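You operate a simulated robot arm through the tools that you are given. There is no shell and no other tool. Be economical: measure what you need, move in short steps, check, and stop when the job is done.

You run a simulated robot arm. Do the job below in one go: nothing can be reset, and whatever is moved stays where it is left.

TASK
Fill the rinse bowl to about its line, rinse the plum brush in it and rack it.
Fine: pour from the small jug and set it back.

The check looks at the end state, three seconds after you hand in, the way a careful person would. Anything else that was tipped, shoved, dropped, spilled or broken makes it a failure.

THE ROBOT
A 6-joint arm with a two-finger parallel gripper, fixed in place. Base frame: the origin is at the foot of the arm, x ahead of it, y to its left, z up; the work surface is at about z = 0. Lengths are in m, angles in degrees, forces in N, time in s.
With the tool pointing down near the work surface it reaches from about 0.14 to 0.58 m from the base axis. Its first joint turns from -66.0 to 66.0 degrees. Payload 2.1 kg.
The TCP is the grasp point between the finger pads, 0.03 m short of the fingertips. In the tool frame z runs along the fingers and y along their closing line. Largest opening 0.094 m; finger width 0.028, thickness 0.01; the body of the gripper, 0.05 by 0.096 m, starts 0.055 m behind the TCP.
Orientation is that of the tool frame in the base frame, as a unit quaternion [w, x, y, z]. With the fingers straight down and closing along the base's y, the tool's x points along the base's -x, its y along +y and its z along -z.

THE INTERFACE
- The arm moves only by the tool drive_tool. Its argument "motion" is a list of rows, each a list of 7 numbers: the shift along the tool's x, y, z in units of 20 mm (1.0 is 20 mm), then the turn, a rotation vector about the tool's x, y, z in units of 5 degrees (1.0 is 5 degrees), then the gripper command, from -1 (fully open) to 1 (shut), values between in proportion. In form: [[dx, dy, dz, wx, wy, wz, gripper], ...]. A call has 1 to 10 rows; each row shifts and turns the commanded pose from where the row before left it, along the tool's axes as they then stand. A call with a number of a shift or a turn outside -1 to 1 is refused whole. A row lasts 0.2 s, in which the tool goes at most 0.05 m and 8.6 degrees; a call with a longer step from one row to the next is refused whole, and so is a gripper value outside its range. A pose out of reach is approached as far as the arm can. The call stops where the force on the tool passes 40 N (or 10 N more than at its start, if that is more) or the arm is blocked; 0.2 s more then pass. Each finger travels about 0.072 m/s and halts on what it meets, pressing with about 31 N; the grip force reading is that of the motor and also rises with nothing between the fingers. The clock runs only during rows and for 0.2 s after the last one: add rows that do not move to give the fingers time. It gives the time, the measured TCP pose, the force on the tool (base axes), the opening and the grip force at its end, in the units of the frame above (readings bear some noise).
- Cameras (640 x 400 px; columns grow to the right, rows downward): "scene" is fixed at [0.0599, -0.3686, 0.5031]; the picture's right is [0.76, -0.65, 0.00], its down [-0.25, -0.30, -0.92] and it looks along [0.60, 0.70, -0.39] (base axes); focal length 230 px, centre (320, 200). "wrist" rides on the gripper at [-0.037, 0, -0.058] in the tool frame; the picture's right is [0.00, -1.00, 0.00], its down [0.97, 0.00, -0.24] and it looks along [0.24, 0.00, 0.97] (tool axes); focal length 218 px, centre (320, 200). There is no depth. A picture from a camera that has moved, and an enlarged one, comes with that camera's place and axes in the base frame and with its lens.
- get_image(camera): a new picture of that camera. No time passes.
- inspect(camera, box): a new picture of the part [left, top, right, bottom] of that camera's present view, enlarged. No time passes.
- close_job(): hands the job in; it is judged then, once.

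Work in short steps. Places have to be worked out from the pictures, the camera data and where the tool is seen: move nearer, look again, correct. Check each grasp and each placing, and mend what went wrong. You have 120 turns and 64 pictures in all, those below and enlarged ones among them. Open the gripper and draw the arm clear of the work before you hand the job in, unless the task says otherwise; then end with one line.

The tools are called after ">>>" as a command line: name --pt "numbers of a row" for each row, then --argument value for the rest, lists and objects as JSON in quotes. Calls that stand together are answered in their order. drive_tool: Moves the arm, as the interface text tells. Its arguments: {"type":"object","properties":{"motion":{"type":"array","items":{"type":"array","items":{"type":"number"}}}},"required":["motion"]} The other tools are called the same way: get_image (camera) takes a picture; inspect (camera, box) takes an enlarged picture of a part of a camera's view; close_job () hands the job in.

At the start:

```text
clock: 0.0
ee_pos: [0.2986, -0.0887, 0.4107]
orientation: [0.0, -0.001, 1.0, 0.0]
contact_force: [0.8, 0.1, 0.2]
width: 0.0943
gripper_force: 0.1
```

scene: 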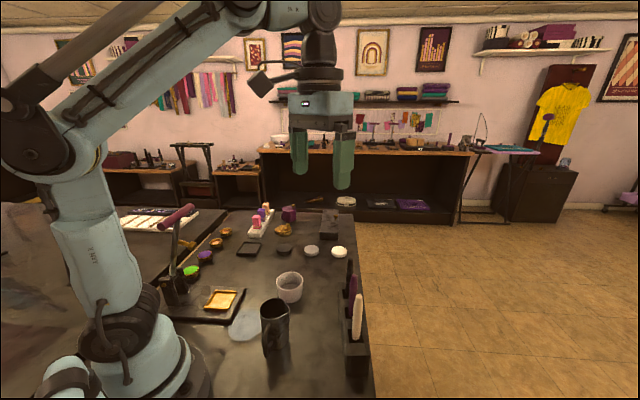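
wrist: 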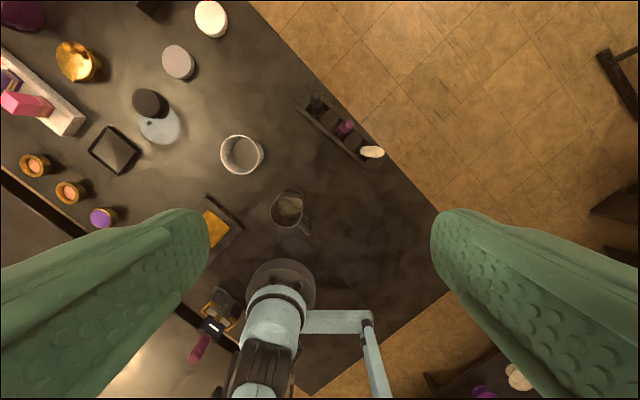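

The pictures show a bowl near (0.32, 0.06), a dark jug near (0.21, -0.02) and a brush rack near (0.36, -0.13). I'll look closer at these.

>>> inspect --camera "scene" --box '[220, 240, 400, 390]'

>>> inspect --camera "wrist" --box '[190, 70, 430, 250]'

>>> inspect --camera "scene" --box '[160, 190, 360, 320]'

```text
2.67 times, centred on (310, 315) of scene
camera zoom: at [0.0599, -0.3686, 0.5031], right [0.76, -0.65, 0.0], down [-0.25, -0.3, -0.92], along [0.6, 0.7, -0.39], focal length 612 px, centre (347, -107)
```

zoom: 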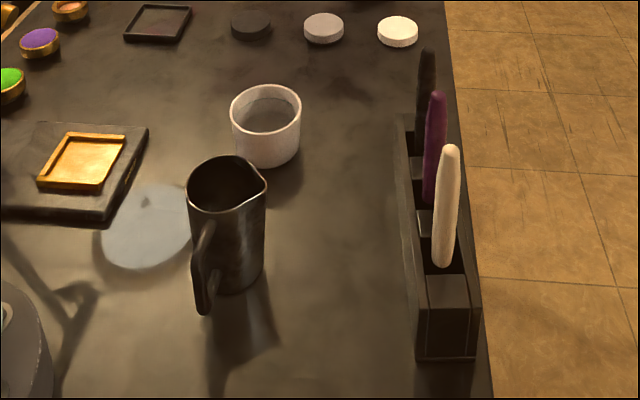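

```text
2.22 times, centred on (310, 160) of wrist
camera zoom: at [0.3362, -0.0898, 0.4694], right [0.0, -1.0, 0.0], down [-0.97, 0.0, 0.24], along [-0.24, 0.0, -0.97], focal length 485 px, centre (342, 289)
```

zoom: 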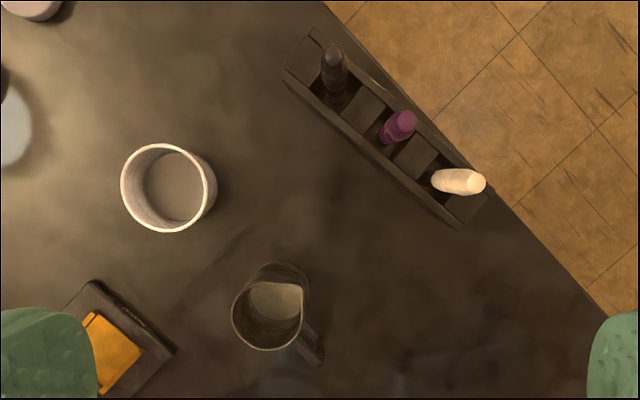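

```text
3.08 times, centred on (260, 255) of scene
camera zoom: at [0.0599, -0.3686, 0.5031], right [0.76, -0.65, 0.0], down [-0.25, -0.3, -0.92], along [0.6, 0.7, -0.39], focal length 707 px, centre (505, 31)
```

zoom: 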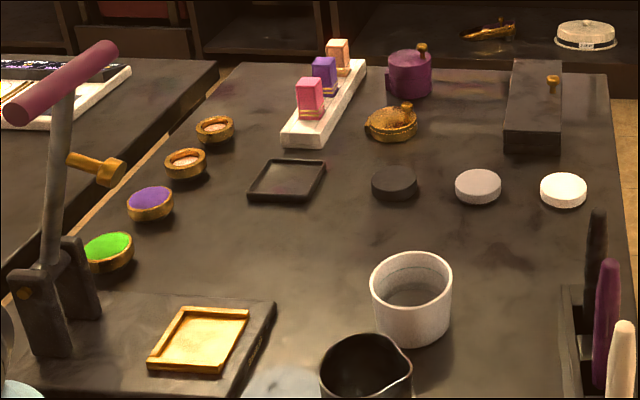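

The jug has a lip at about z=0.10, diameter about 0.06, and its handle points toward (-x,-y). I'll move above the jug and bowl to see the spout and the fill line.

>>> drive_tool --pt "0.5 0.9 0.9 0 0 0 -1" --pt "0.5 0.9 0.9 0 0 0 -1" --pt "0.5 0.9 0.9 0 0 0 -1" --pt "0.5 0.9 0.9 0 0 0 -1" --pt "0.5 0.9 0.9 0 0 0 -1" --pt "0 0 0 0 0 0 -1"

>>> get_image --camera "wrist"

```text
clock: 1.4
ee_pos: [0.2491, 0.0025, 0.3202]
orientation: [0.001, 0.0, 1.0, 0.0]
contact_force: [-0.6, -0.2, 0.4]
width: 0.0939
gripper_force: 0.1
```

```text
58 pictures are left
camera wrist: at [0.2864, 0.0014, 0.3786], right [0.0, -1.0, 0.0], down [-0.97, 0.0, 0.24], along [-0.24, 0.0, -0.97], focal length 218 px, centre (320, 200)
```

wrist: 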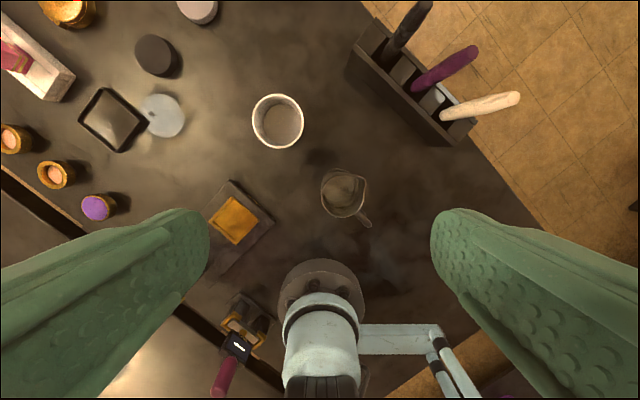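

>>> inspect --camera "wrist" --box '[240, 80, 400, 240]'

>>> inspect --camera "scene" --box '[250, 255, 330, 355]'

```text
2.50 times, centred on (320, 160) of wrist
camera zoom: at [0.2864, 0.0014, 0.3786], right [0.0, -1.0, 0.0], down [-0.97, 0.0, 0.24], along [-0.24, 0.0, -0.97], focal length 546 px, centre (320, 300)
```

zoom: 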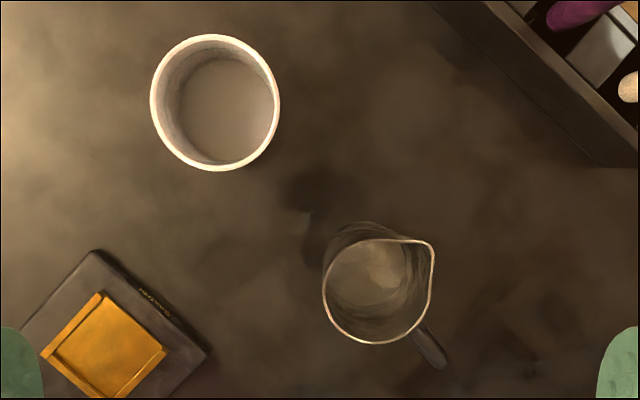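

```text
4.00 times, centred on (290, 305) of scene
camera zoom: at [0.0598, -0.3686, 0.5031], right [0.76, -0.65, 0.0], down [-0.25, -0.3, -0.92], along [0.6, 0.7, -0.39], focal length 918 px, centre (440, -220)
```

zoom: 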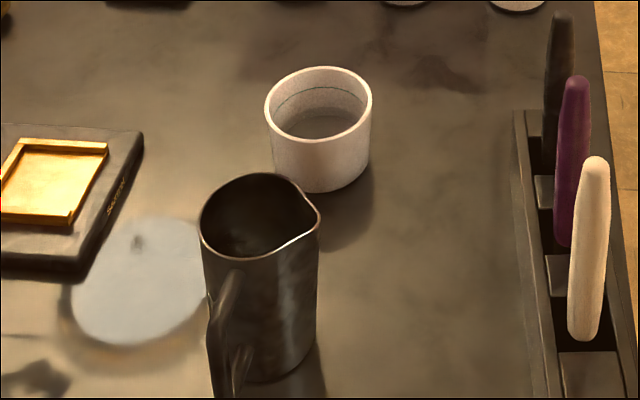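

Bowl: centre (0.320, 0.0615), rim z≈0.05, line inside the wall. Jug: centre (0.2225, -0.029), rim z≈0.094, spout toward about -50°, handle about -140°. I'll go above the jug and yaw so the fingers miss both handle and spout, then look again.

>>> drive_tool --pt "0.66 -0.8 0.3 0 0 0 -1" --pt "0.67 -0.77 0.3 0 0 0 -1" --pt "0 0 0.6 0 0 -1 -1" --pt "0 0 0.6 0 0 -1 -1" --pt "0 0 0.6 0 0 -1 -1" --pt "0 0 0.6 0 0 -1 -1" --pt "0 0 0.6 0 0 -1 -1" --pt "0 0 0.6 0 0 -1 -1" --pt "0 0 0.6 0 0 -1 -1" --pt "0 0 0.6 0 0 -1 -1"

>>> drive_tool --pt "0 0 0 0 0 -1 -1" --pt "0 0 0 0 0 -1 -1" --pt "0 0 0 0 0 -1 -1" --pt "0 0 0 0 0 -1 -1" --pt "0 0 0 0 0 -1 -1" --pt "0 0 0 0 0 -1 -1" --pt "0 0 0 0 0 -1 -1" --pt "0 0 0 0 0 -1 -1" --pt "0 0 0 0 0 -1 -1"

>>> get_image --camera "wrist"

```text
clock: 3.6
ee_pos: [0.2235, -0.0316, 0.2144]
orientation: [0.0, -0.343, 0.939, 0.0]
contact_force: [-0.4, -0.3, 0.2]
width: 0.094
gripper_force: 0.0
```

```text
clock: 5.6
ee_pos: [0.2218, -0.0316, 0.2136]
orientation: [0.001, -0.676, 0.737, 0.0]
contact_force: [-0.6, -0.3, 0.4]
width: 0.094
gripper_force: 0.1
```

```text
55 pictures are left
camera wrist: at [0.2261, 0.0053, 0.2718], right [1.0, -0.09, 0.0], down [-0.08, -0.97, 0.24], along [-0.02, -0.24, -0.97], focal length 218 px, centre (320, 200)
```

wrist: 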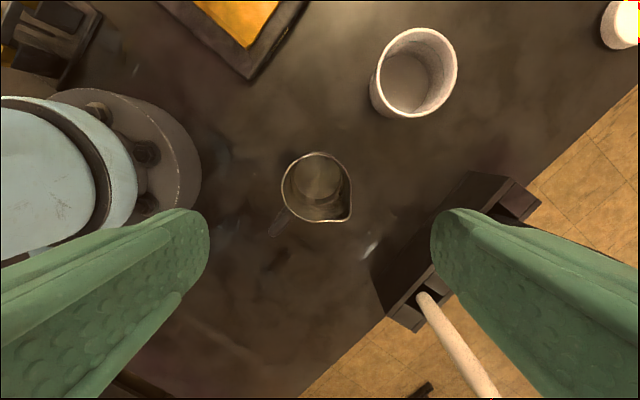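

The view is centred on the jug. I'll enlarge it to read handle and spout angles and the water level.

>>> inspect --camera "wrist" --box '[240, 130, 400, 250]'

>>> inspect --camera "wrist" --box '[350, 10, 480, 130]'

```text
3.33 times, centred on (320, 190) of wrist
camera zoom: at [0.2261, 0.0053, 0.2718], right [1.0, -0.09, 0.0], down [-0.08, -0.97, 0.24], along [-0.02, -0.24, -0.97], focal length 728 px, centre (320, 233)
```

zoom: 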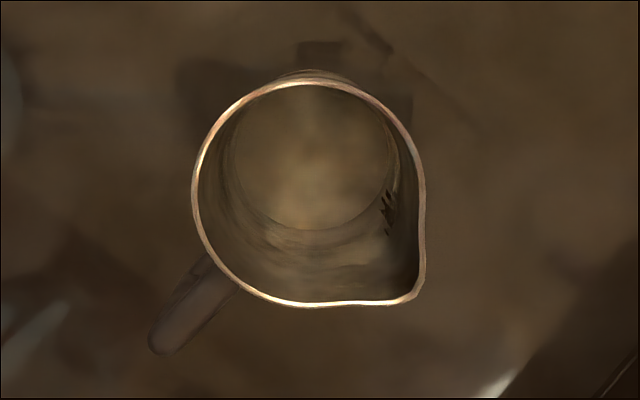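

```text
3.33 times, centred on (415, 70) of wrist
camera zoom: at [0.2261, 0.0053, 0.2718], right [1.0, -0.09, 0.0], down [-0.08, -0.97, 0.24], along [-0.02, -0.24, -0.97], focal length 728 px, centre (3, 633)
```

zoom: 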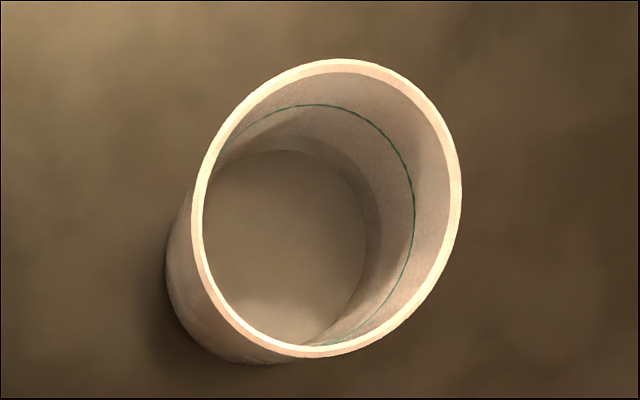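

Fingers sit ~43° away from both handle and spout; jug radius ≈0.028, and TCP is offset by only 2–3 mm. I'll correct, descend to z≈0.055.

>>> drive_tool --pt "-0.16 0.09 0.8 0 0 0 -1" --pt "0 0 0.8 0 0 0 -1" --pt "0 0 0.8 0 0 0 -1" --pt "0 0 0.8 0 0 0 -1" --pt "0 0 0.8 0 0 0 -1" --pt "0 0 0.8 0 0 0 -1" --pt "0 0 0.8 0 0 0 -1" --pt "0 0 0.8 0 0 0 -1" --pt "0 0 0.8 0 0 0 -1" --pt "0 0 0.7 0 0 0 -1"

>>> get_image --camera "wrist"

>>> inspect --camera "scene" --box '[220, 230, 340, 360]'

```text
clock: 7.8
ee_pos: [0.2206, -0.0285, 0.0557]
orientation: [0.001, -0.675, 0.737, 0.0]
contact_force: [-0.4, 0.6, 0.3]
width: 0.0941
gripper_force: 0.0
```

```text
52 pictures are left
camera wrist: at [0.2236, 0.008, 0.1129], right [1.0, -0.09, 0.0], down [-0.08, -0.97, 0.24], along [-0.02, -0.24, -0.97], focal length 218 px, centre (320, 200)
```

wrist: 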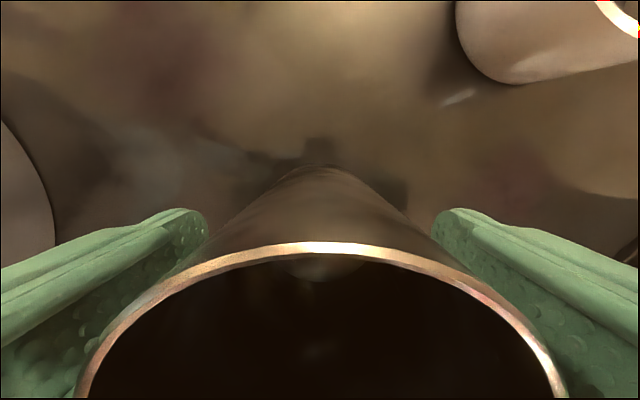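

```text
3.08 times, centred on (280, 295) of scene
camera zoom: at [0.0599, -0.3686, 0.5031], right [0.76, -0.65, 0.0], down [-0.25, -0.3, -0.92], along [0.6, 0.7, -0.39], focal length 707 px, centre (443, -92)
```

zoom: 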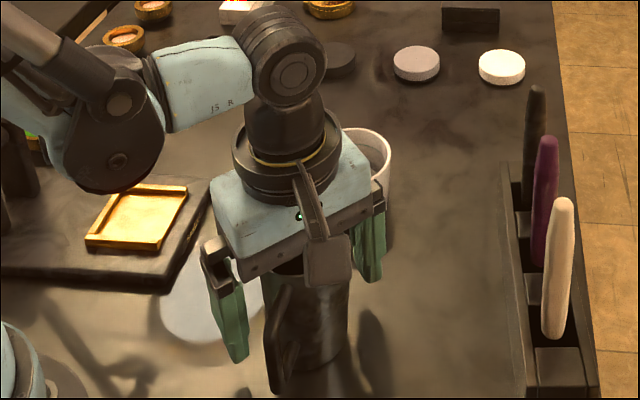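

Fingers straddle the jug with clearance. Close on it.

>>> drive_tool --pt "0 0 0 0 0 0 0" --pt "0 0 0 0 0 0 0.3" --pt "0 0 0 0 0 0 1" --pt "0 0 0 0 0 0 1" --pt "0 0 0 0 0 0 1"

>>> get_image --camera "wrist"

```text
clock: 9.0
ee_pos: [0.2201, -0.0287, 0.0557]
orientation: [0.0, -0.675, 0.737, 0.001]
contact_force: [0.2, -0.6, -0.2]
width: 0.0576
gripper_force: 31.0
```

```text
50 pictures are left
camera wrist: at [0.2236, 0.0081, 0.1131], right [1.0, -0.09, 0.0], down [-0.08, -0.97, 0.24], along [-0.02, -0.24, -0.97], focal length 218 px, centre (320, 200)
```

wrist: 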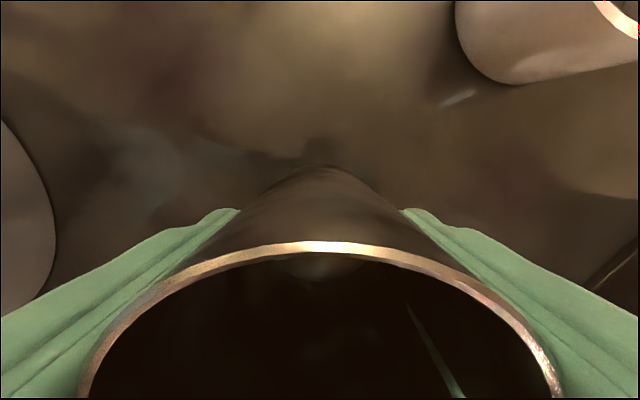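

Jug is firmly held (width 0.0576, force 31). I note its home: TCP (0.2201, -0.0287, 0.0557). Lift straight 0.08 and check.

>>> drive_tool --pt "0 0 -0.3 0 0 0 1" --pt "0 0 -0.5 0 0 0 1" --pt "0 0 -0.7 0 0 0 1" --pt "0 0 -0.7 0 0 0 1" --pt "0 0 -0.7 0 0 0 1" --pt "0 0 -0.7 0 0 0 1" --pt "0 0 -0.4 0 0 0 1" --pt "0 0 0 0 0 0 1"

>>> inspect --camera "scene" --box '[180, 180, 380, 360]'

```text
clock: 10.8
ee_pos: [0.221, -0.028, 0.1347]
orientation: [0.001, -0.675, 0.737, -0.001]
contact_force: [0.8, 0.2, -2.1]
width: 0.0578
gripper_force: 30.5
```

```text
2.22 times, centred on (280, 270) of scene
camera zoom: at [0.0599, -0.3686, 0.5031], right [0.76, -0.65, 0.0], down [-0.25, -0.3, -0.92], along [0.6, 0.7, -0.39], focal length 510 px, centre (409, 44)
```

zoom: 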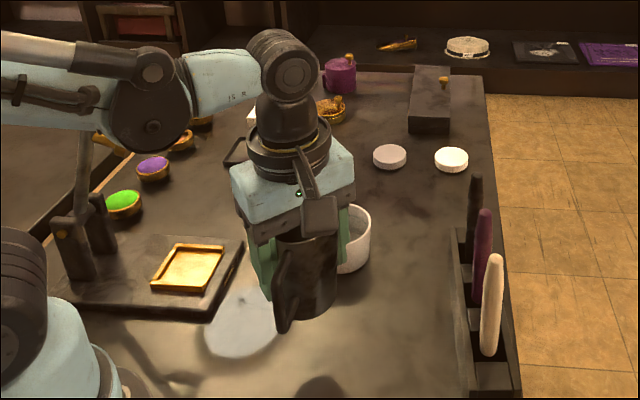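

Jug held at about 2 N. Now translate over beside the bowl, then yaw the spout toward it.

>>> drive_tool --pt "-0.4 -0.31 0 0 0 0 1" --pt "-0.75 -0.6 0 0 0 0 1" --pt "-0.8 -0.62 0 0 0 0 1" --pt "-0.8 -0.62 0 0 0 0 1" --pt "-0.8 -0.62 0 0 0 0 1" --pt "-0.8 -0.62 0 0 0 0 1" --pt "-0.8 -0.62 0 0 0 0 1" --pt "-0.8 -0.62 0 0 0 0 1" --pt "-0.7 -0.55 0 0 0 0 1" --pt "-0.35 -0.27 0 0 0 0 1"

>>> drive_tool --pt "0 0 0 0 0 1 1" --pt "0 0 0 0 0 1 1" --pt "0 0 0 0 0 1 1" --pt "0 0 0 0 0 1 1" --pt "0 0 0 0 0 1 1" --pt "0 0 0 0 0 1 1" --pt "0 0 0 0 0 1 1"

>>> drive_tool --pt "0 0 0 0 0 1 1" --pt "0 0 0 0 0 1 1" --pt "0 0 0 0 0 1 1" --pt "0 0 0 0 0 1 1" --pt "0 0 0 0 0 1 1" --pt "0 0 0 0 0 1 1" --pt "0 0 0 0 0 1 1"

>>> inspect --camera "scene" --box '[180, 180, 380, 330]'

>>> get_image --camera "wrist"

```text
clock: 13.0
ee_pos: [0.3427, 0.1027, 0.136]
orientation: [0.0, -0.675, 0.738, -0.001]
contact_force: [0.1, -0.5, -2.0]
width: 0.0577
gripper_force: 31.1
```

```text
clock: 14.6
ee_pos: [0.3434, 0.1034, 0.1358]
orientation: [0.0, -0.422, 0.907, -0.001]
contact_force: [0.6, -0.4, -2.7]
width: 0.0579
gripper_force: 30.8
```

```text
clock: 16.2
ee_pos: [0.3423, 0.1031, 0.1354]
orientation: [0.0, -0.129, 0.992, 0.0]
contact_force: [0.2, 0.6, -2.7]
width: 0.0575
gripper_force: 31.2
```

```text
2.67 times, centred on (280, 255) of scene
camera zoom: at [0.0599, -0.3686, 0.5031], right [0.76, -0.65, 0.0], down [-0.25, -0.3, -0.92], along [0.6, 0.7, -0.39], focal length 612 px, centre (427, 53)
```

zoom: 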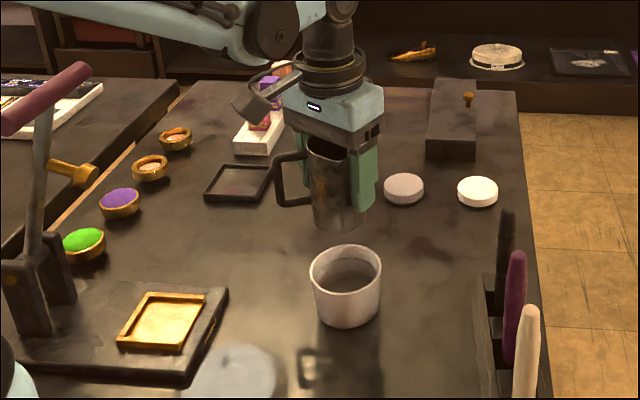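

```text
47 pictures are left
camera wrist: at [0.378, 0.1118, 0.1937], right [0.26, -0.97, 0.0], down [-0.94, -0.25, 0.24], along [-0.23, -0.06, -0.97], focal length 218 px, centre (320, 200)
```

wrist: 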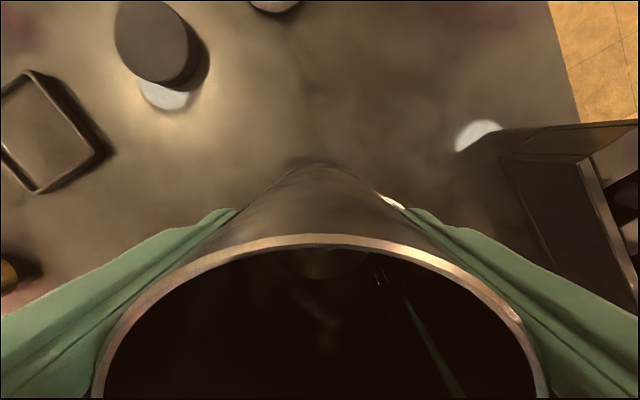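

The spout faces the camera/bowl. Now tilt 40° about the spout tip.

>>> drive_tool --pt "-0.106 0.113 -0.178 -0.731 -0.682 0 1" --pt "-0.106 0.113 -0.178 -0.731 -0.682 0 1" --pt "-0.106 0.113 -0.178 -0.731 -0.682 0 1" --pt "-0.106 0.113 -0.178 -0.731 -0.682 0 1" --pt "-0.106 0.113 -0.178 -0.731 -0.682 0 1" --pt "-0.106 0.113 -0.178 -0.731 -0.682 0 1" --pt "0 0 0 0 0 0 1"

>>> inspect --camera "scene" --box '[180, 180, 380, 330]'

```text
clock: 17.8
ee_pos: [0.348, 0.1148, 0.1608]
orientation: [0.151, -0.125, 0.958, 0.211]
contact_force: [-0.3, -0.4, -3.6]
width: 0.0576
gripper_force: 31.4
```

```text
2.67 times, centred on (280, 255) of scene
camera zoom: at [0.0599, -0.3686, 0.5031], right [0.76, -0.65, 0.0], down [-0.25, -0.3, -0.92], along [0.6, 0.7, -0.39], focal length 612 px, centre (427, 53)
```

zoom: 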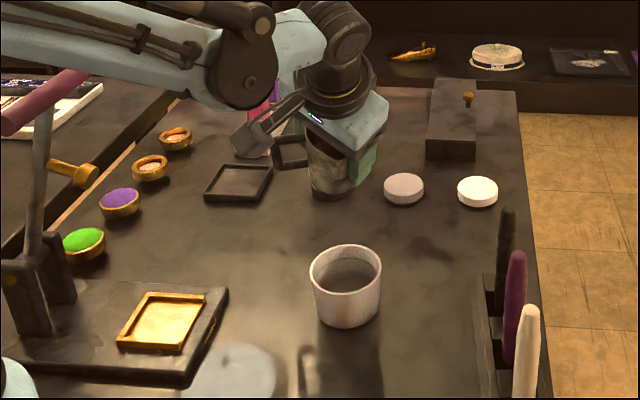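

Tip sits at (0.323, 0.068, 0.173), as planned. Tilt to 45°, then lower the tip to about z=0.10.

>>> drive_tool --pt "-0.106 0.113 -0.178 -0.731 -0.682 0 1" --pt "-0.106 0.113 -0.178 -0.731 -0.682 0 1" --pt "-0.106 0.113 -0.178 -0.731 -0.682 0 1" --pt "0.352 -0.377 0.516 0 0 0 1" --pt "0.352 -0.377 0.516 0 0 0 1" --pt "0.352 -0.377 0.516 0 0 0 1" --pt "0.352 -0.377 0.516 0 0 0 1" --pt "0.352 -0.377 0.516 0 0 0 1" --pt "0 0 0 0 0 0 1"

>>> inspect --camera "scene" --box '[220, 220, 340, 310]'

```text
clock: 19.8
ee_pos: [0.3488, 0.1154, 0.1012]
orientation: [0.222, -0.121, 0.916, 0.311]
contact_force: [-0.6, -0.4, -1.7]
width: 0.0574
gripper_force: 31.3
```

```text
4.44 times, centred on (280, 265) of scene
camera zoom: at [0.0599, -0.3686, 0.5031], right [0.76, -0.65, 0.0], down [-0.25, -0.3, -0.92], along [0.6, 0.7, -0.39], focal length 1021 px, centre (498, -89)
```

zoom: 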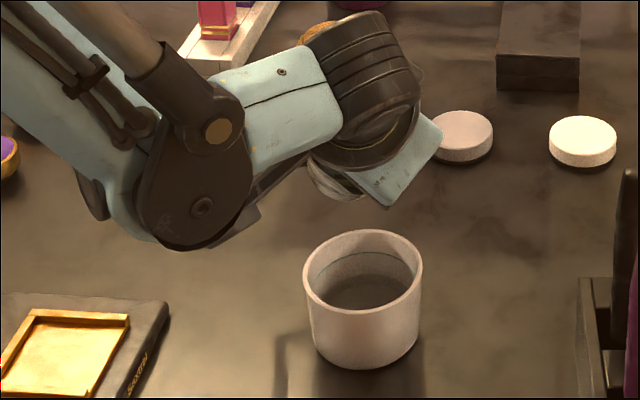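

Geometry matches; the lip is above the bowl. Continue tilting to 55° and watch.

>>> drive_tool --pt "-0.106 0.113 -0.178 -0.731 -0.682 0 1" --pt "-0.106 0.113 -0.178 -0.731 -0.682 0 1" --pt "0 0 0 0 0 0 1" --pt "0 0 0 0 0 0 1"

>>> inspect --camera "scene" --box '[220, 220, 340, 310]'

```text
clock: 20.8
ee_pos: [0.3484, 0.115, 0.1103]
orientation: [0.269, -0.115, 0.88, 0.375]
contact_force: [0.3, 0.8, -1.8]
width: 0.0575
gripper_force: 30.9
```

```text
4.44 times, centred on (280, 265) of scene
camera zoom: at [0.0599, -0.3686, 0.5031], right [0.76, -0.65, 0.0], down [-0.25, -0.3, -0.92], along [0.6, 0.7, -0.39], focal length 1021 px, centre (498, -89)
```

zoom: 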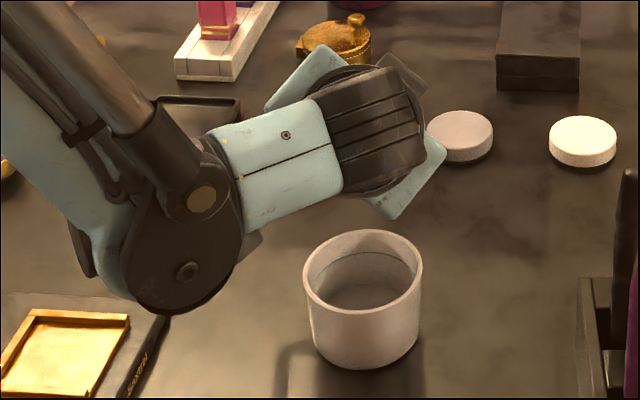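

Continuing this tilt would drive the wrist elbow down toward the tray, so I'll yaw about the lip by +20° (tool more lateral to the arm plane), which should raise the elbow, and look.

>>> drive_tool --pt "0.173 0.153 -0.008 -0.559 0.599 -0.574 1" --pt "0.173 0.153 -0.008 -0.559 0.599 -0.574 1" --pt "0.173 0.153 -0.008 -0.559 0.599 -0.574 1" --pt "0.173 0.153 -0.008 -0.559 0.599 -0.574 1" --pt "0 0 0 0 0 0 1"

>>> inspect --camera "scene" --box '[200, 200, 400, 330]'

```text
clock: 22.0
ee_pos: [0.3302, 0.1202, 0.1105]
orientation: [0.199, -0.269, 0.846, 0.416]
contact_force: [0.5, 0.0, -1.8]
width: 0.0576
gripper_force: 31.1
```

```text
3.08 times, centred on (300, 265) of scene
camera zoom: at [0.0599, -0.3686, 0.5031], right [0.76, -0.65, 0.0], down [-0.25, -0.3, -0.92], along [0.6, 0.7, -0.39], focal length 707 px, centre (382, 0)
```

zoom: 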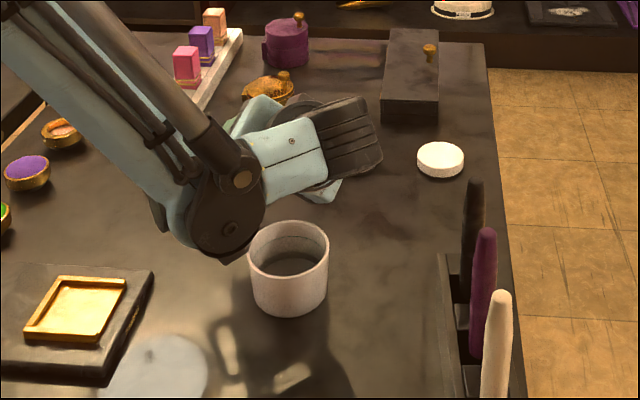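

The elbow has cleared and the tip is still at (0.323, 0.068, 0.0995). Tilt 10° more.

>>> drive_tool --pt "-0.106 0.113 -0.178 -0.731 -0.682 0 1" --pt "-0.106 0.113 -0.178 -0.731 -0.682 0 1" --pt "0 0 0 0 0 0 1" --pt "0 0 0 0 0 0 1" --pt "0 0 0 0 0 0 1"

>>> inspect --camera "scene" --box '[200, 200, 400, 330]'

```text
clock: 23.2
ee_pos: [0.33, 0.1189, 0.1201]
orientation: [0.231, -0.254, 0.804, 0.484]
contact_force: [0.1, -0.7, -1.7]
width: 0.0576
gripper_force: 30.7
```

```text
3.08 times, centred on (300, 265) of scene
camera zoom: at [0.0599, -0.3686, 0.5031], right [0.76, -0.65, 0.0], down [-0.25, -0.3, -0.92], along [0.6, 0.7, -0.39], focal length 707 px, centre (382, 0)
```

zoom: 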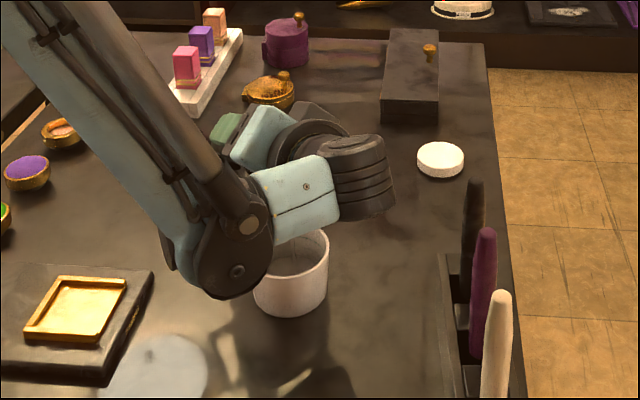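

Zoom on the bowl to see whether water is arriving, and check the wrist view.

>>> inspect --camera "scene" --box '[265, 260, 315, 310]'

>>> get_image --camera "wrist"

```text
8.00 times, centred on (290, 285) of scene
camera zoom: at [0.0599, -0.3686, 0.5031], right [0.76, -0.65, 0.0], down [-0.25, -0.3, -0.92], along [0.6, 0.7, -0.39], focal length 1837 px, centre (560, -480)
```

zoom: 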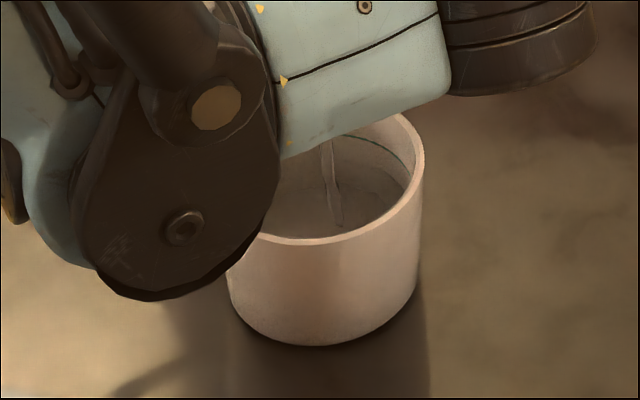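

```text
40 pictures are left
camera wrist: at [0.3514, 0.0725, 0.1678], right [0.63, -0.4, -0.66], down [-0.77, -0.39, -0.5], along [-0.06, 0.83, -0.56], focal length 218 px, centre (320, 200)
```

wrist: 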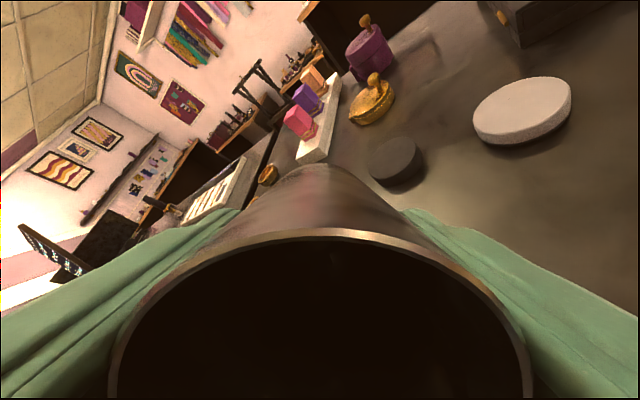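

Water is streaming into the bowl, and the surface is still below the teal line. I'll hold about a second and look.

>>> drive_tool --pt "0 0 0 0 0 0 1" --pt "0 0 0 0 0 0 1" --pt "0 0 0 0 0 0 1" --pt "0 0 0 0 0 0 1"

>>> inspect --camera "scene" --box '[265, 260, 315, 310]'

```text
clock: 24.2
ee_pos: [0.3306, 0.1185, 0.1211]
orientation: [0.231, -0.254, 0.804, 0.485]
contact_force: [0.6, 0.5, -1.8]
width: 0.0575
gripper_force: 30.8
```

```text
8.00 times, centred on (290, 285) of scene
camera zoom: at [0.0599, -0.3686, 0.5031], right [0.76, -0.65, 0.0], down [-0.25, -0.3, -0.92], along [0.6, 0.7, -0.39], focal length 1837 px, centre (560, -480)
```

zoom: 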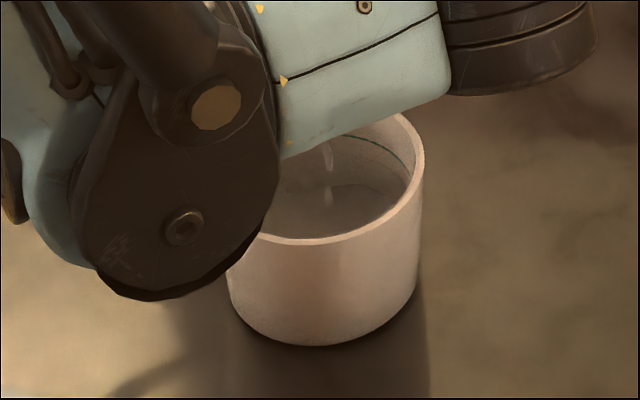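

The flow has ebbed to a drip, with the level still below the line. Tilt 5° more and hold.

>>> drive_tool --pt "-0.106 0.113 -0.178 -0.731 -0.682 0 1" --pt "0 0 0 0 0 0 1" --pt "0 0 0 0 0 0 1" --pt "0 0 0 0 0 0 1" --pt "0 0 0 0 0 0 1" --pt "0 0 0 0 0 0 1"

>>> inspect --camera "scene" --box '[265, 260, 315, 310]'

```text
clock: 25.6
ee_pos: [0.33, 0.1164, 0.1239]
orientation: [0.247, -0.247, 0.782, 0.517]
contact_force: [0.3, 0.8, -3.0]
width: 0.0576
gripper_force: 30.7
```

```text
8.00 times, centred on (290, 285) of scene
camera zoom: at [0.0599, -0.3686, 0.5031], right [0.76, -0.65, 0.0], down [-0.25, -0.3, -0.92], along [0.6, 0.7, -0.39], focal length 1837 px, centre (560, -480)
```

zoom: 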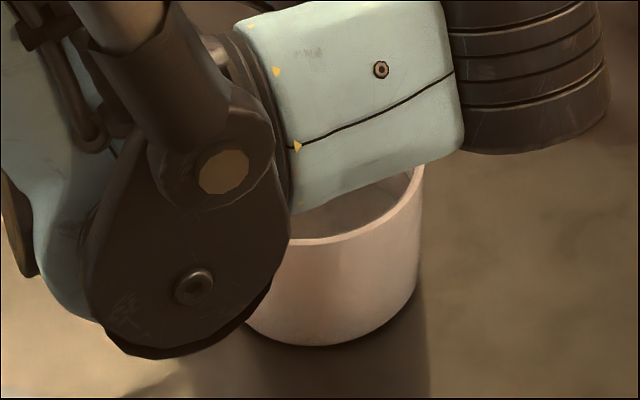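

The arm now hides the water. Tilt back 10° to pause the pour and read the level.

>>> drive_tool --pt "0.116 -0.124 0.165 0.731 0.682 0 1" --pt "0.116 -0.124 0.165 0.731 0.682 0 1" --pt "0.116 -0.124 0.165 0.731 0.682 0 1" --pt "0 0 0 0 0 0 1" --pt "0 0 0 0 0 0 1"

>>> inspect --camera "scene" --box '[265, 260, 315, 310]'

```text
clock: 26.8
ee_pos: [0.3311, 0.1205, 0.1115]
orientation: [0.199, -0.267, 0.846, 0.416]
contact_force: [0.0, 0.3, -1.5]
width: 0.0573
gripper_force: 31.2
```

```text
8.00 times, centred on (290, 285) of scene
camera zoom: at [0.0599, -0.3686, 0.5031], right [0.76, -0.65, 0.0], down [-0.25, -0.3, -0.92], along [0.6, 0.7, -0.39], focal length 1837 px, centre (560, -480)
```

zoom: 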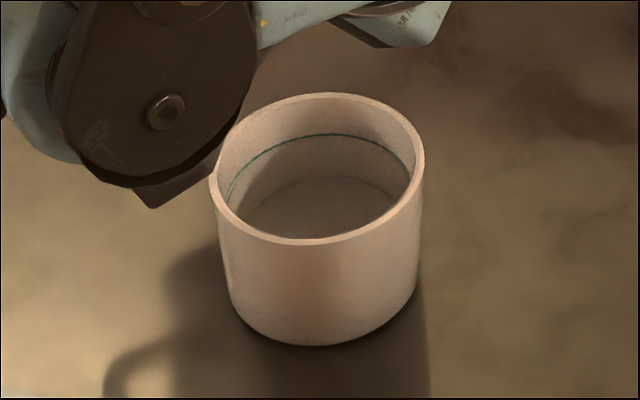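

The level is about 18 mm below the line, so more is needed. Tilt to 75°, hold 2 s, then tilt back and read.

>>> drive_tool --pt "-0.106 0.113 -0.178 -0.731 -0.682 0 1" --pt "-0.106 0.113 -0.178 -0.731 -0.682 0 1" --pt "-0.106 0.113 -0.178 -0.731 -0.682 0 1" --pt "-0.106 0.113 -0.178 -0.731 -0.682 0 1" --pt "0 0 0 0 0 0 1" --pt "0 0 0 0 0 0 1" --pt "0 0 0 0 0 0 1" --pt "0 0 0 0 0 0 1" --pt "0 0 0 0 0 0 1" --pt "0 0 0 0 0 0 1"

>>> drive_tool --pt "0.116 -0.124 0.165 0.731 0.682 0 1" --pt "0.116 -0.124 0.165 0.731 0.682 0 1" --pt "0.116 -0.124 0.165 0.731 0.682 0 1" --pt "0.116 -0.124 0.165 0.731 0.682 0 1" --pt "0 0 0 0 0 0 1"

>>> inspect --camera "scene" --box '[265, 260, 315, 310]'

```text
clock: 29.0
ee_pos: [0.3285, 0.1132, 0.1293]
orientation: [0.262, -0.24, 0.756, 0.549]
contact_force: [-0.3, -1.2, -1.4]
width: 0.0575
gripper_force: 31.0
```

```text
clock: 30.2
ee_pos: [0.3314, 0.1194, 0.1103]
orientation: [0.198, -0.268, 0.846, 0.417]
contact_force: [0.8, -0.2, -1.2]
width: 0.0576
gripper_force: 30.9
```

```text
8.00 times, centred on (290, 285) of scene
camera zoom: at [0.0599, -0.3686, 0.5031], right [0.76, -0.65, 0.0], down [-0.25, -0.3, -0.92], along [0.6, 0.7, -0.39], focal length 1837 px, centre (560, -480)
```

zoom: 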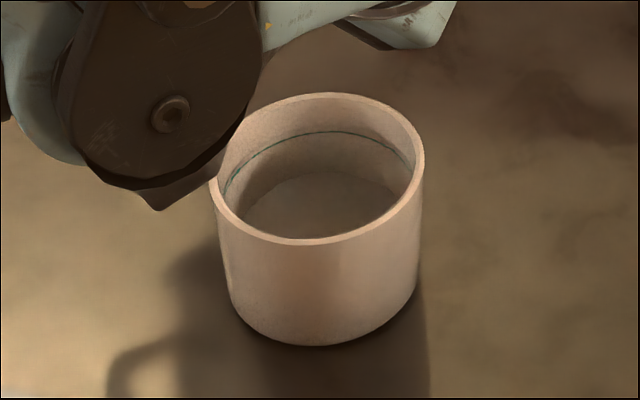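

The level rose only a few mm; it's now about 15 mm below the line. Pour longer at 80°, then check.

>>> drive_tool --pt "-0.106 0.113 -0.178 -0.731 -0.682 0 1" --pt "-0.106 0.113 -0.178 -0.731 -0.682 0 1" --pt "-0.106 0.113 -0.178 -0.731 -0.682 0 1" --pt "-0.106 0.113 -0.178 -0.731 -0.682 0 1" --pt "-0.106 0.113 -0.178 -0.731 -0.682 0 1" --pt "0 0 0 0 0 0 1" --pt "0 0 0 0 0 0 1" --pt "0 0 0 0 0 0 1"

>>> inspect --camera "scene" --box '[200, 220, 360, 330]'

>>> drive_tool --pt "0 0 0 0 0 0 1" --pt "0 0 0 0 0 0 1" --pt "0 0 0 0 0 0 1" --pt "0.116 -0.124 0.165 0.731 0.682 0 1" --pt "0.116 -0.124 0.165 0.731 0.682 0 1" --pt "0.116 -0.124 0.165 0.731 0.682 0 1" --pt "0.116 -0.124 0.165 0.731 0.682 0 1" --pt "0.116 -0.124 0.165 0.731 0.682 0 1" --pt "0 0 0 0 0 0 1"

>>> inspect --camera "scene" --box '[265, 260, 315, 310]'

```text
clock: 32.0
ee_pos: [0.3308, 0.1109, 0.1313]
orientation: [0.276, -0.232, 0.731, 0.58]
contact_force: [0.0, 0.0, -2.4]
width: 0.0572
gripper_force: 30.9
```

```text
3.64 times, centred on (280, 275) of scene
camera zoom: at [0.0599, -0.3686, 0.5031], right [0.76, -0.65, 0.0], down [-0.25, -0.3, -0.92], along [0.6, 0.7, -0.39], focal length 835 px, centre (466, -73)
```

zoom: 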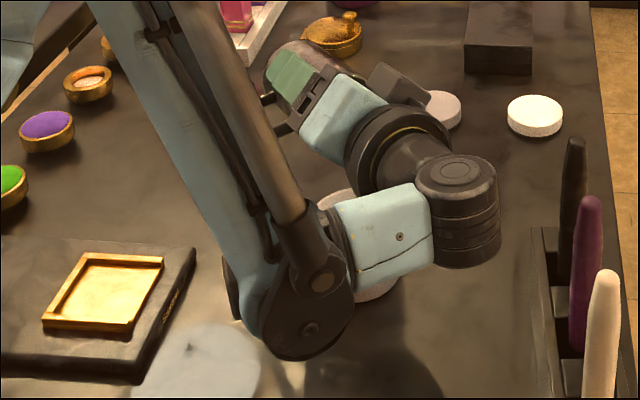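

```text
clock: 34.0
ee_pos: [0.3296, 0.121, 0.1111]
orientation: [0.199, -0.268, 0.846, 0.416]
contact_force: [0.3, 0.2, -1.2]
width: 0.0575
gripper_force: 31.1
```

```text
8.00 times, centred on (290, 285) of scene
camera zoom: at [0.0599, -0.3686, 0.5031], right [0.76, -0.65, 0.0], down [-0.25, -0.3, -0.92], along [0.6, 0.7, -0.39], focal length 1837 px, centre (560, -480)
```

zoom: 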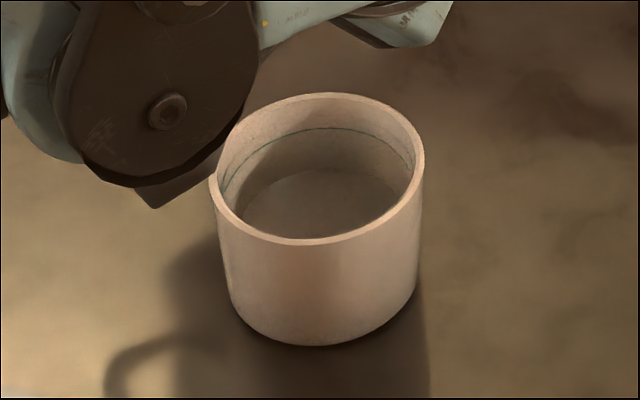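

The apparent "floor" may be refraction through clear water, with the surface possibly near the line. Take a much closer look.

>>> inspect --camera "scene" --box '[280, 268, 304, 294]'

```text
15.38 times, centred on (292, 281) of scene
camera zoom: at [0.0599, -0.3686, 0.5031], right [0.76, -0.65, 0.0], down [-0.25, -0.3, -0.92], along [0.6, 0.7, -0.39], focal length 3533 px, centre (751, -1046)
```

zoom: 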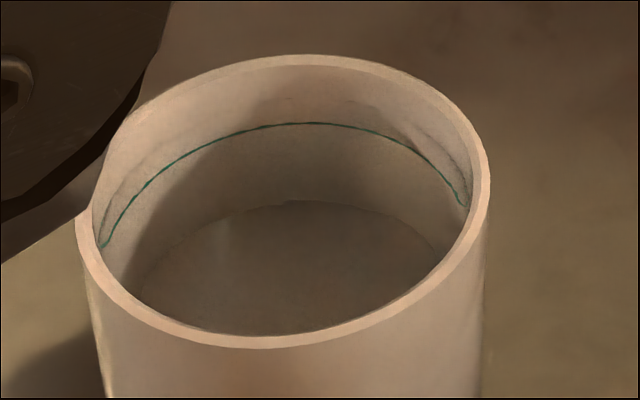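

I can't separate floor from surface at this angle. I'll raise the jug and bring it upright, then look into the bowl with the wrist camera.

>>> drive_tool --pt "-0.559 0.599 -0.574 0 0 0 1" --pt "-0.559 0.599 -0.574 0 0 0 1" --pt "-0.559 0.599 -0.574 0 0 0 1" --pt "-0.559 0.599 -0.574 0 0 0 1" --pt "0.116 -0.124 0.165 0.731 0.682 0 1" --pt "0.116 -0.124 0.165 0.731 0.682 0 1" --pt "0.116 -0.124 0.165 0.731 0.682 0 1" --pt "0.116 -0.124 0.165 0.731 0.682 0 1" --pt "0.116 -0.124 0.165 0.731 0.682 0 1" --pt "0.116 -0.124 0.165 0.731 0.682 0 1"

>>> drive_tool --pt "0.116 -0.124 0.165 0.731 0.682 0 1" --pt "0.116 -0.124 0.165 0.731 0.682 0 1" --pt "0.116 -0.124 0.165 0.731 0.682 0 1" --pt "0.116 -0.124 0.165 0.731 0.682 0 1" --pt "0.116 -0.124 0.165 0.731 0.682 0 1" --pt "0 0 0 0 0 0 1"

>>> get_image --camera "wrist"

```text
clock: 36.2
ee_pos: [0.3308, 0.1205, 0.163]
orientation: [0.092, -0.294, 0.931, 0.194]
contact_force: [-0.6, -0.3, -2.5]
width: 0.0572
gripper_force: 30.8
```

```text
clock: 37.6
ee_pos: [0.3289, 0.1072, 0.1445]
orientation: [0.0, -0.301, 0.953, -0.001]
contact_force: [0.2, 1.2, -1.0]
width: 0.0574
gripper_force: 31.0
```

```text
32 pictures are left
camera wrist: at [0.3593, 0.1279, 0.2025], right [0.57, -0.82, 0.0], down [-0.79, -0.56, 0.24], along [-0.2, -0.14, -0.97], focal length 218 px, centre (320, 200)
```

wrist: 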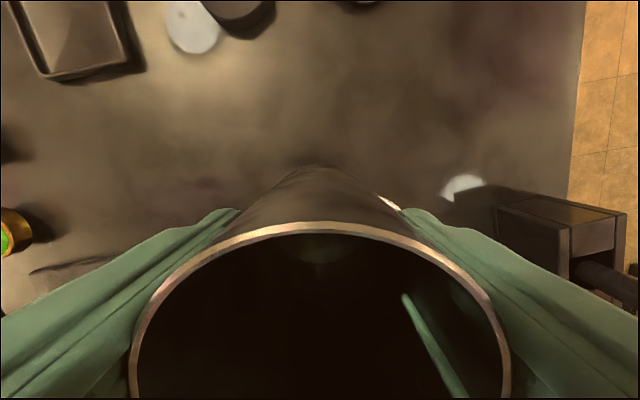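

Move the jug back toward its home so the bowl comes into the wrist view.

>>> drive_tool --pt "0.5 -0.15 -0.1 0 0 0 1" --pt "0.9 -0.25 -0.2 0 0 0 1" --pt "0.9 -0.25 -0.2 0 0 0 1" --pt "0.9 -0.25 -0.2 0 0 0 1" --pt "0.9 -0.25 -0.2 0 0 0 1" --pt "0.9 -0.25 -0.2 0 0 0 1" --pt "0.9 -0.25 0 0 0 0 1" --pt "0.5 -0.2 0 0 0 0 1" --pt "0 0 0 0 0 0 1"

>>> get_image --camera "wrist"

>>> inspect --camera "scene" --box '[250, 240, 330, 310]'

```text
clock: 39.6
ee_pos: [0.2429, 0.0046, 0.1662]
orientation: [0.0, -0.302, 0.953, 0.0]
contact_force: [0.0, 0.1, -1.3]
width: 0.0575
gripper_force: 31.2
```

```text
31 pictures are left
camera wrist: at [0.2739, 0.0253, 0.2236], right [0.57, -0.82, 0.0], down [-0.79, -0.56, 0.24], along [-0.2, -0.14, -0.97], focal length 218 px, centre (320, 200)
```

wrist: 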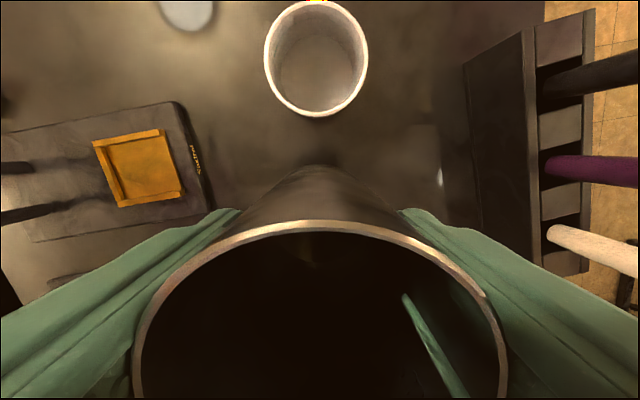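

```text
5.71 times, centred on (290, 275) of scene
camera zoom: at [0.0599, -0.3686, 0.5031], right [0.76, -0.65, 0.0], down [-0.25, -0.3, -0.92], along [0.6, 0.7, -0.39], focal length 1312 px, centre (491, -229)
```

zoom: 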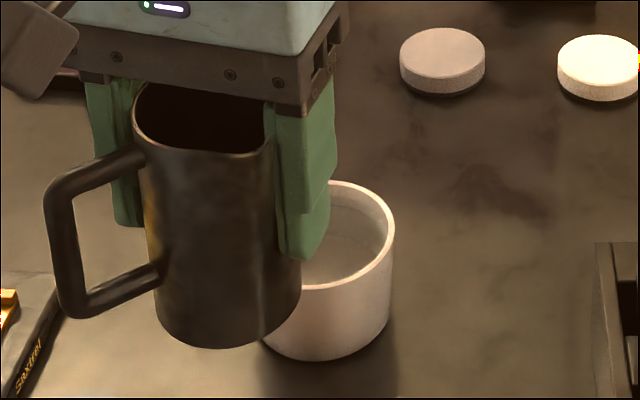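

>>> inspect --camera "wrist" --box '[255, 0, 375, 120]'

```text
3.33 times, centred on (315, 60) of wrist
camera zoom: at [0.2739, 0.0253, 0.2236], right [0.57, -0.82, 0.0], down [-0.79, -0.56, 0.24], along [-0.2, -0.14, -0.97], focal length 728 px, centre (337, 667)
```

zoom: 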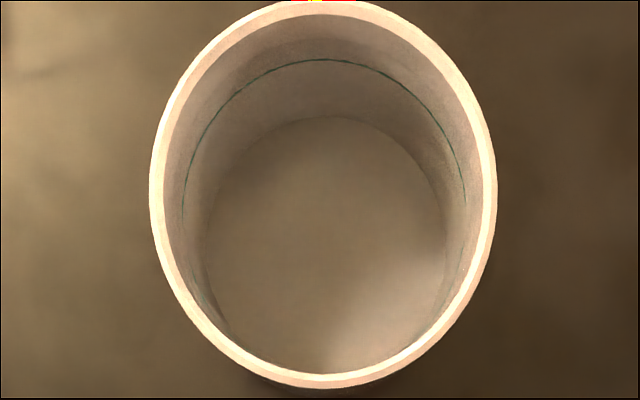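

The disc (water surface) has grown compared with before but is clearly still about 15 mm below the teal line. I'll go back and pour more, to a steeper tilt.

>>> drive_tool --pt "-0.5 0.2 0 0 0 0 1" --pt "-0.9 0.25 0 0 0 0 1" --pt "-0.9 0.25 0.2 0 0 0 1" --pt "-0.9 0.25 0.2 0 0 0 1" --pt "-0.9 0.25 0.2 0 0 0 1" --pt "-0.9 0.25 0.2 0 0 0 1" --pt "-0.9 0.25 0.2 0 0 0 1" --pt "-0.5 0.15 0.1 0 0 0 1" --pt "0 0 0 0 0 0 1"

>>> drive_tool --pt "-0.106 0.113 -0.178 -0.731 -0.682 0 1" --pt "-0.106 0.113 -0.178 -0.731 -0.682 0 1" --pt "-0.106 0.113 -0.178 -0.731 -0.682 0 1" --pt "-0.106 0.113 -0.178 -0.731 -0.682 0 1" --pt "-0.106 0.113 -0.178 -0.731 -0.682 0 1" --pt "-0.106 0.113 -0.178 -0.731 -0.682 0 1" --pt "-0.106 0.113 -0.178 -0.731 -0.682 0 1" --pt "-0.106 0.113 -0.178 -0.731 -0.682 0 1" --pt "-0.106 0.113 -0.178 -0.731 -0.682 0 1" --pt "-0.106 0.113 -0.178 -0.731 -0.682 0 1"

>>> drive_tool --pt "-0.106 0.113 -0.178 -0.731 -0.682 0 1" --pt "0.559 -0.599 0.574 0 0 0 1" --pt "0.559 -0.599 0.574 0 0 0 1" --pt "0.559 -0.599 0.574 0 0 0 1" --pt "0.559 -0.599 0.574 0 0 0 1" --pt "0 0 0 0 0 0 1"

```text
clock: 41.6
ee_pos: [0.3288, 0.106, 0.1421]
orientation: [0.0, -0.301, 0.954, 0.0]
contact_force: [0.7, -0.4, -2.2]
width: 0.0572
gripper_force: 31.1
```

```text
clock: 43.8
ee_pos: [0.3308, 0.1225, 0.1877]
orientation: [0.183, -0.273, 0.865, 0.38]
contact_force: [-1.0, -0.3, -1.6]
width: 0.0571
gripper_force: 31.3
```

```text
clock: 45.2
ee_pos: [0.3294, 0.1243, 0.1124]
orientation: [0.198, -0.268, 0.846, 0.416]
contact_force: [-0.3, 0.5, -1.3]
width: 0.0571
gripper_force: 30.9
```

Tilt on to 85° with a tiny -y correction and hold.

>>> drive_tool --pt "-0.048 0.013 -0.338 -0.731 -0.682 0 1" --pt "-0.106 0.113 -0.178 -0.731 -0.682 0 1" --pt "-0.106 0.113 -0.178 -0.731 -0.682 0 1" --pt "-0.106 0.113 -0.178 -0.731 -0.682 0 1" --pt "-0.106 0.113 -0.178 -0.731 -0.682 0 1" --pt "-0.106 0.113 -0.178 -0.731 -0.682 0 1" --pt "0 0 0 0 0 0 1"

>>> inspect --camera "scene" --box '[240, 230, 340, 330]'

```text
clock: 46.8
ee_pos: [0.3328, 0.1029, 0.1415]
orientation: [0.291, -0.223, 0.704, 0.609]
contact_force: [-0.7, 0.0, -0.3]
width: 0.057
gripper_force: 31.0
out of reach, approached as far as the arm can: row 6
```

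```text
4.00 times, centred on (290, 280) of scene
camera zoom: at [0.0599, -0.3686, 0.5031], right [0.76, -0.65, 0.0], down [-0.25, -0.3, -0.92], along [0.6, 0.7, -0.39], focal length 918 px, centre (440, -120)
```

zoom: 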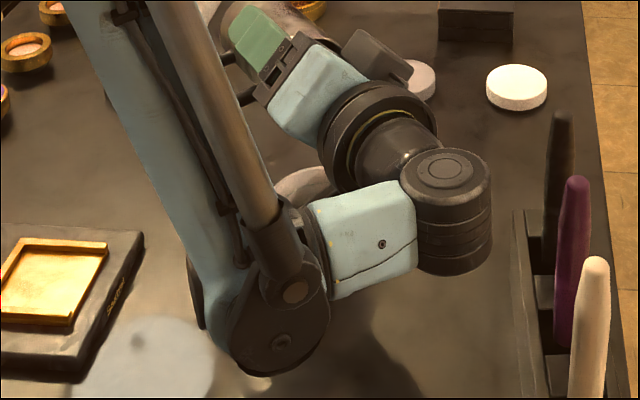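

Tip still over the bowl centre at (0.327, 0.063, 0.106). Hold 2 s, then tilt back and read the level.

>>> drive_tool --pt "0 0 0 0 0 0 1" --pt "0 0 0 0 0 0 1" --pt "0 0 0 0 0 0 1" --pt "0 0 0 0 0 0 1" --pt "0 0 0 0 0 0 1" --pt "0 0 0 0 0 0 1" --pt "0 0 0 0 0 0 1" --pt "0 0 0 0 0 0 1"

>>> drive_tool --pt "0.116 -0.124 0.165 0.731 0.682 0 1" --pt "0.116 -0.124 0.165 0.731 0.682 0 1" --pt "0.116 -0.124 0.165 0.731 0.682 0 1" --pt "0.116 -0.124 0.165 0.731 0.682 0 1" --pt "0.116 -0.124 0.165 0.731 0.682 0 1" --pt "0.116 -0.124 0.165 0.731 0.682 0 1" --pt "0 0 0 0 0 0 1"

>>> inspect --camera "scene" --box '[265, 260, 315, 310]'

```text
clock: 48.6
ee_pos: [0.3313, 0.1032, 0.1401]
orientation: [0.289, -0.223, 0.704, 0.609]
contact_force: [-0.3, -0.3, -1.4]
width: 0.057
gripper_force: 31.2
```

```text
clock: 50.2
ee_pos: [0.3337, 0.1151, 0.1154]
orientation: [0.199, -0.267, 0.846, 0.416]
contact_force: [0.0, -0.5, -1.4]
width: 0.0567
gripper_force: 31.2
```

```text
8.00 times, centred on (290, 285) of scene
camera zoom: at [0.0599, -0.3686, 0.5031], right [0.76, -0.65, 0.0], down [-0.25, -0.3, -0.92], along [0.6, 0.7, -0.39], focal length 1837 px, centre (560, -480)
```

zoom: 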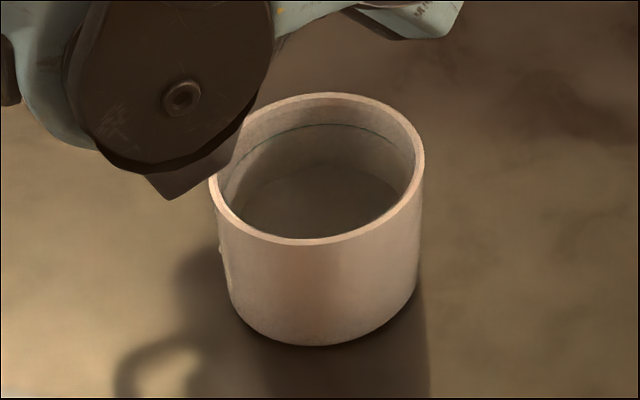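

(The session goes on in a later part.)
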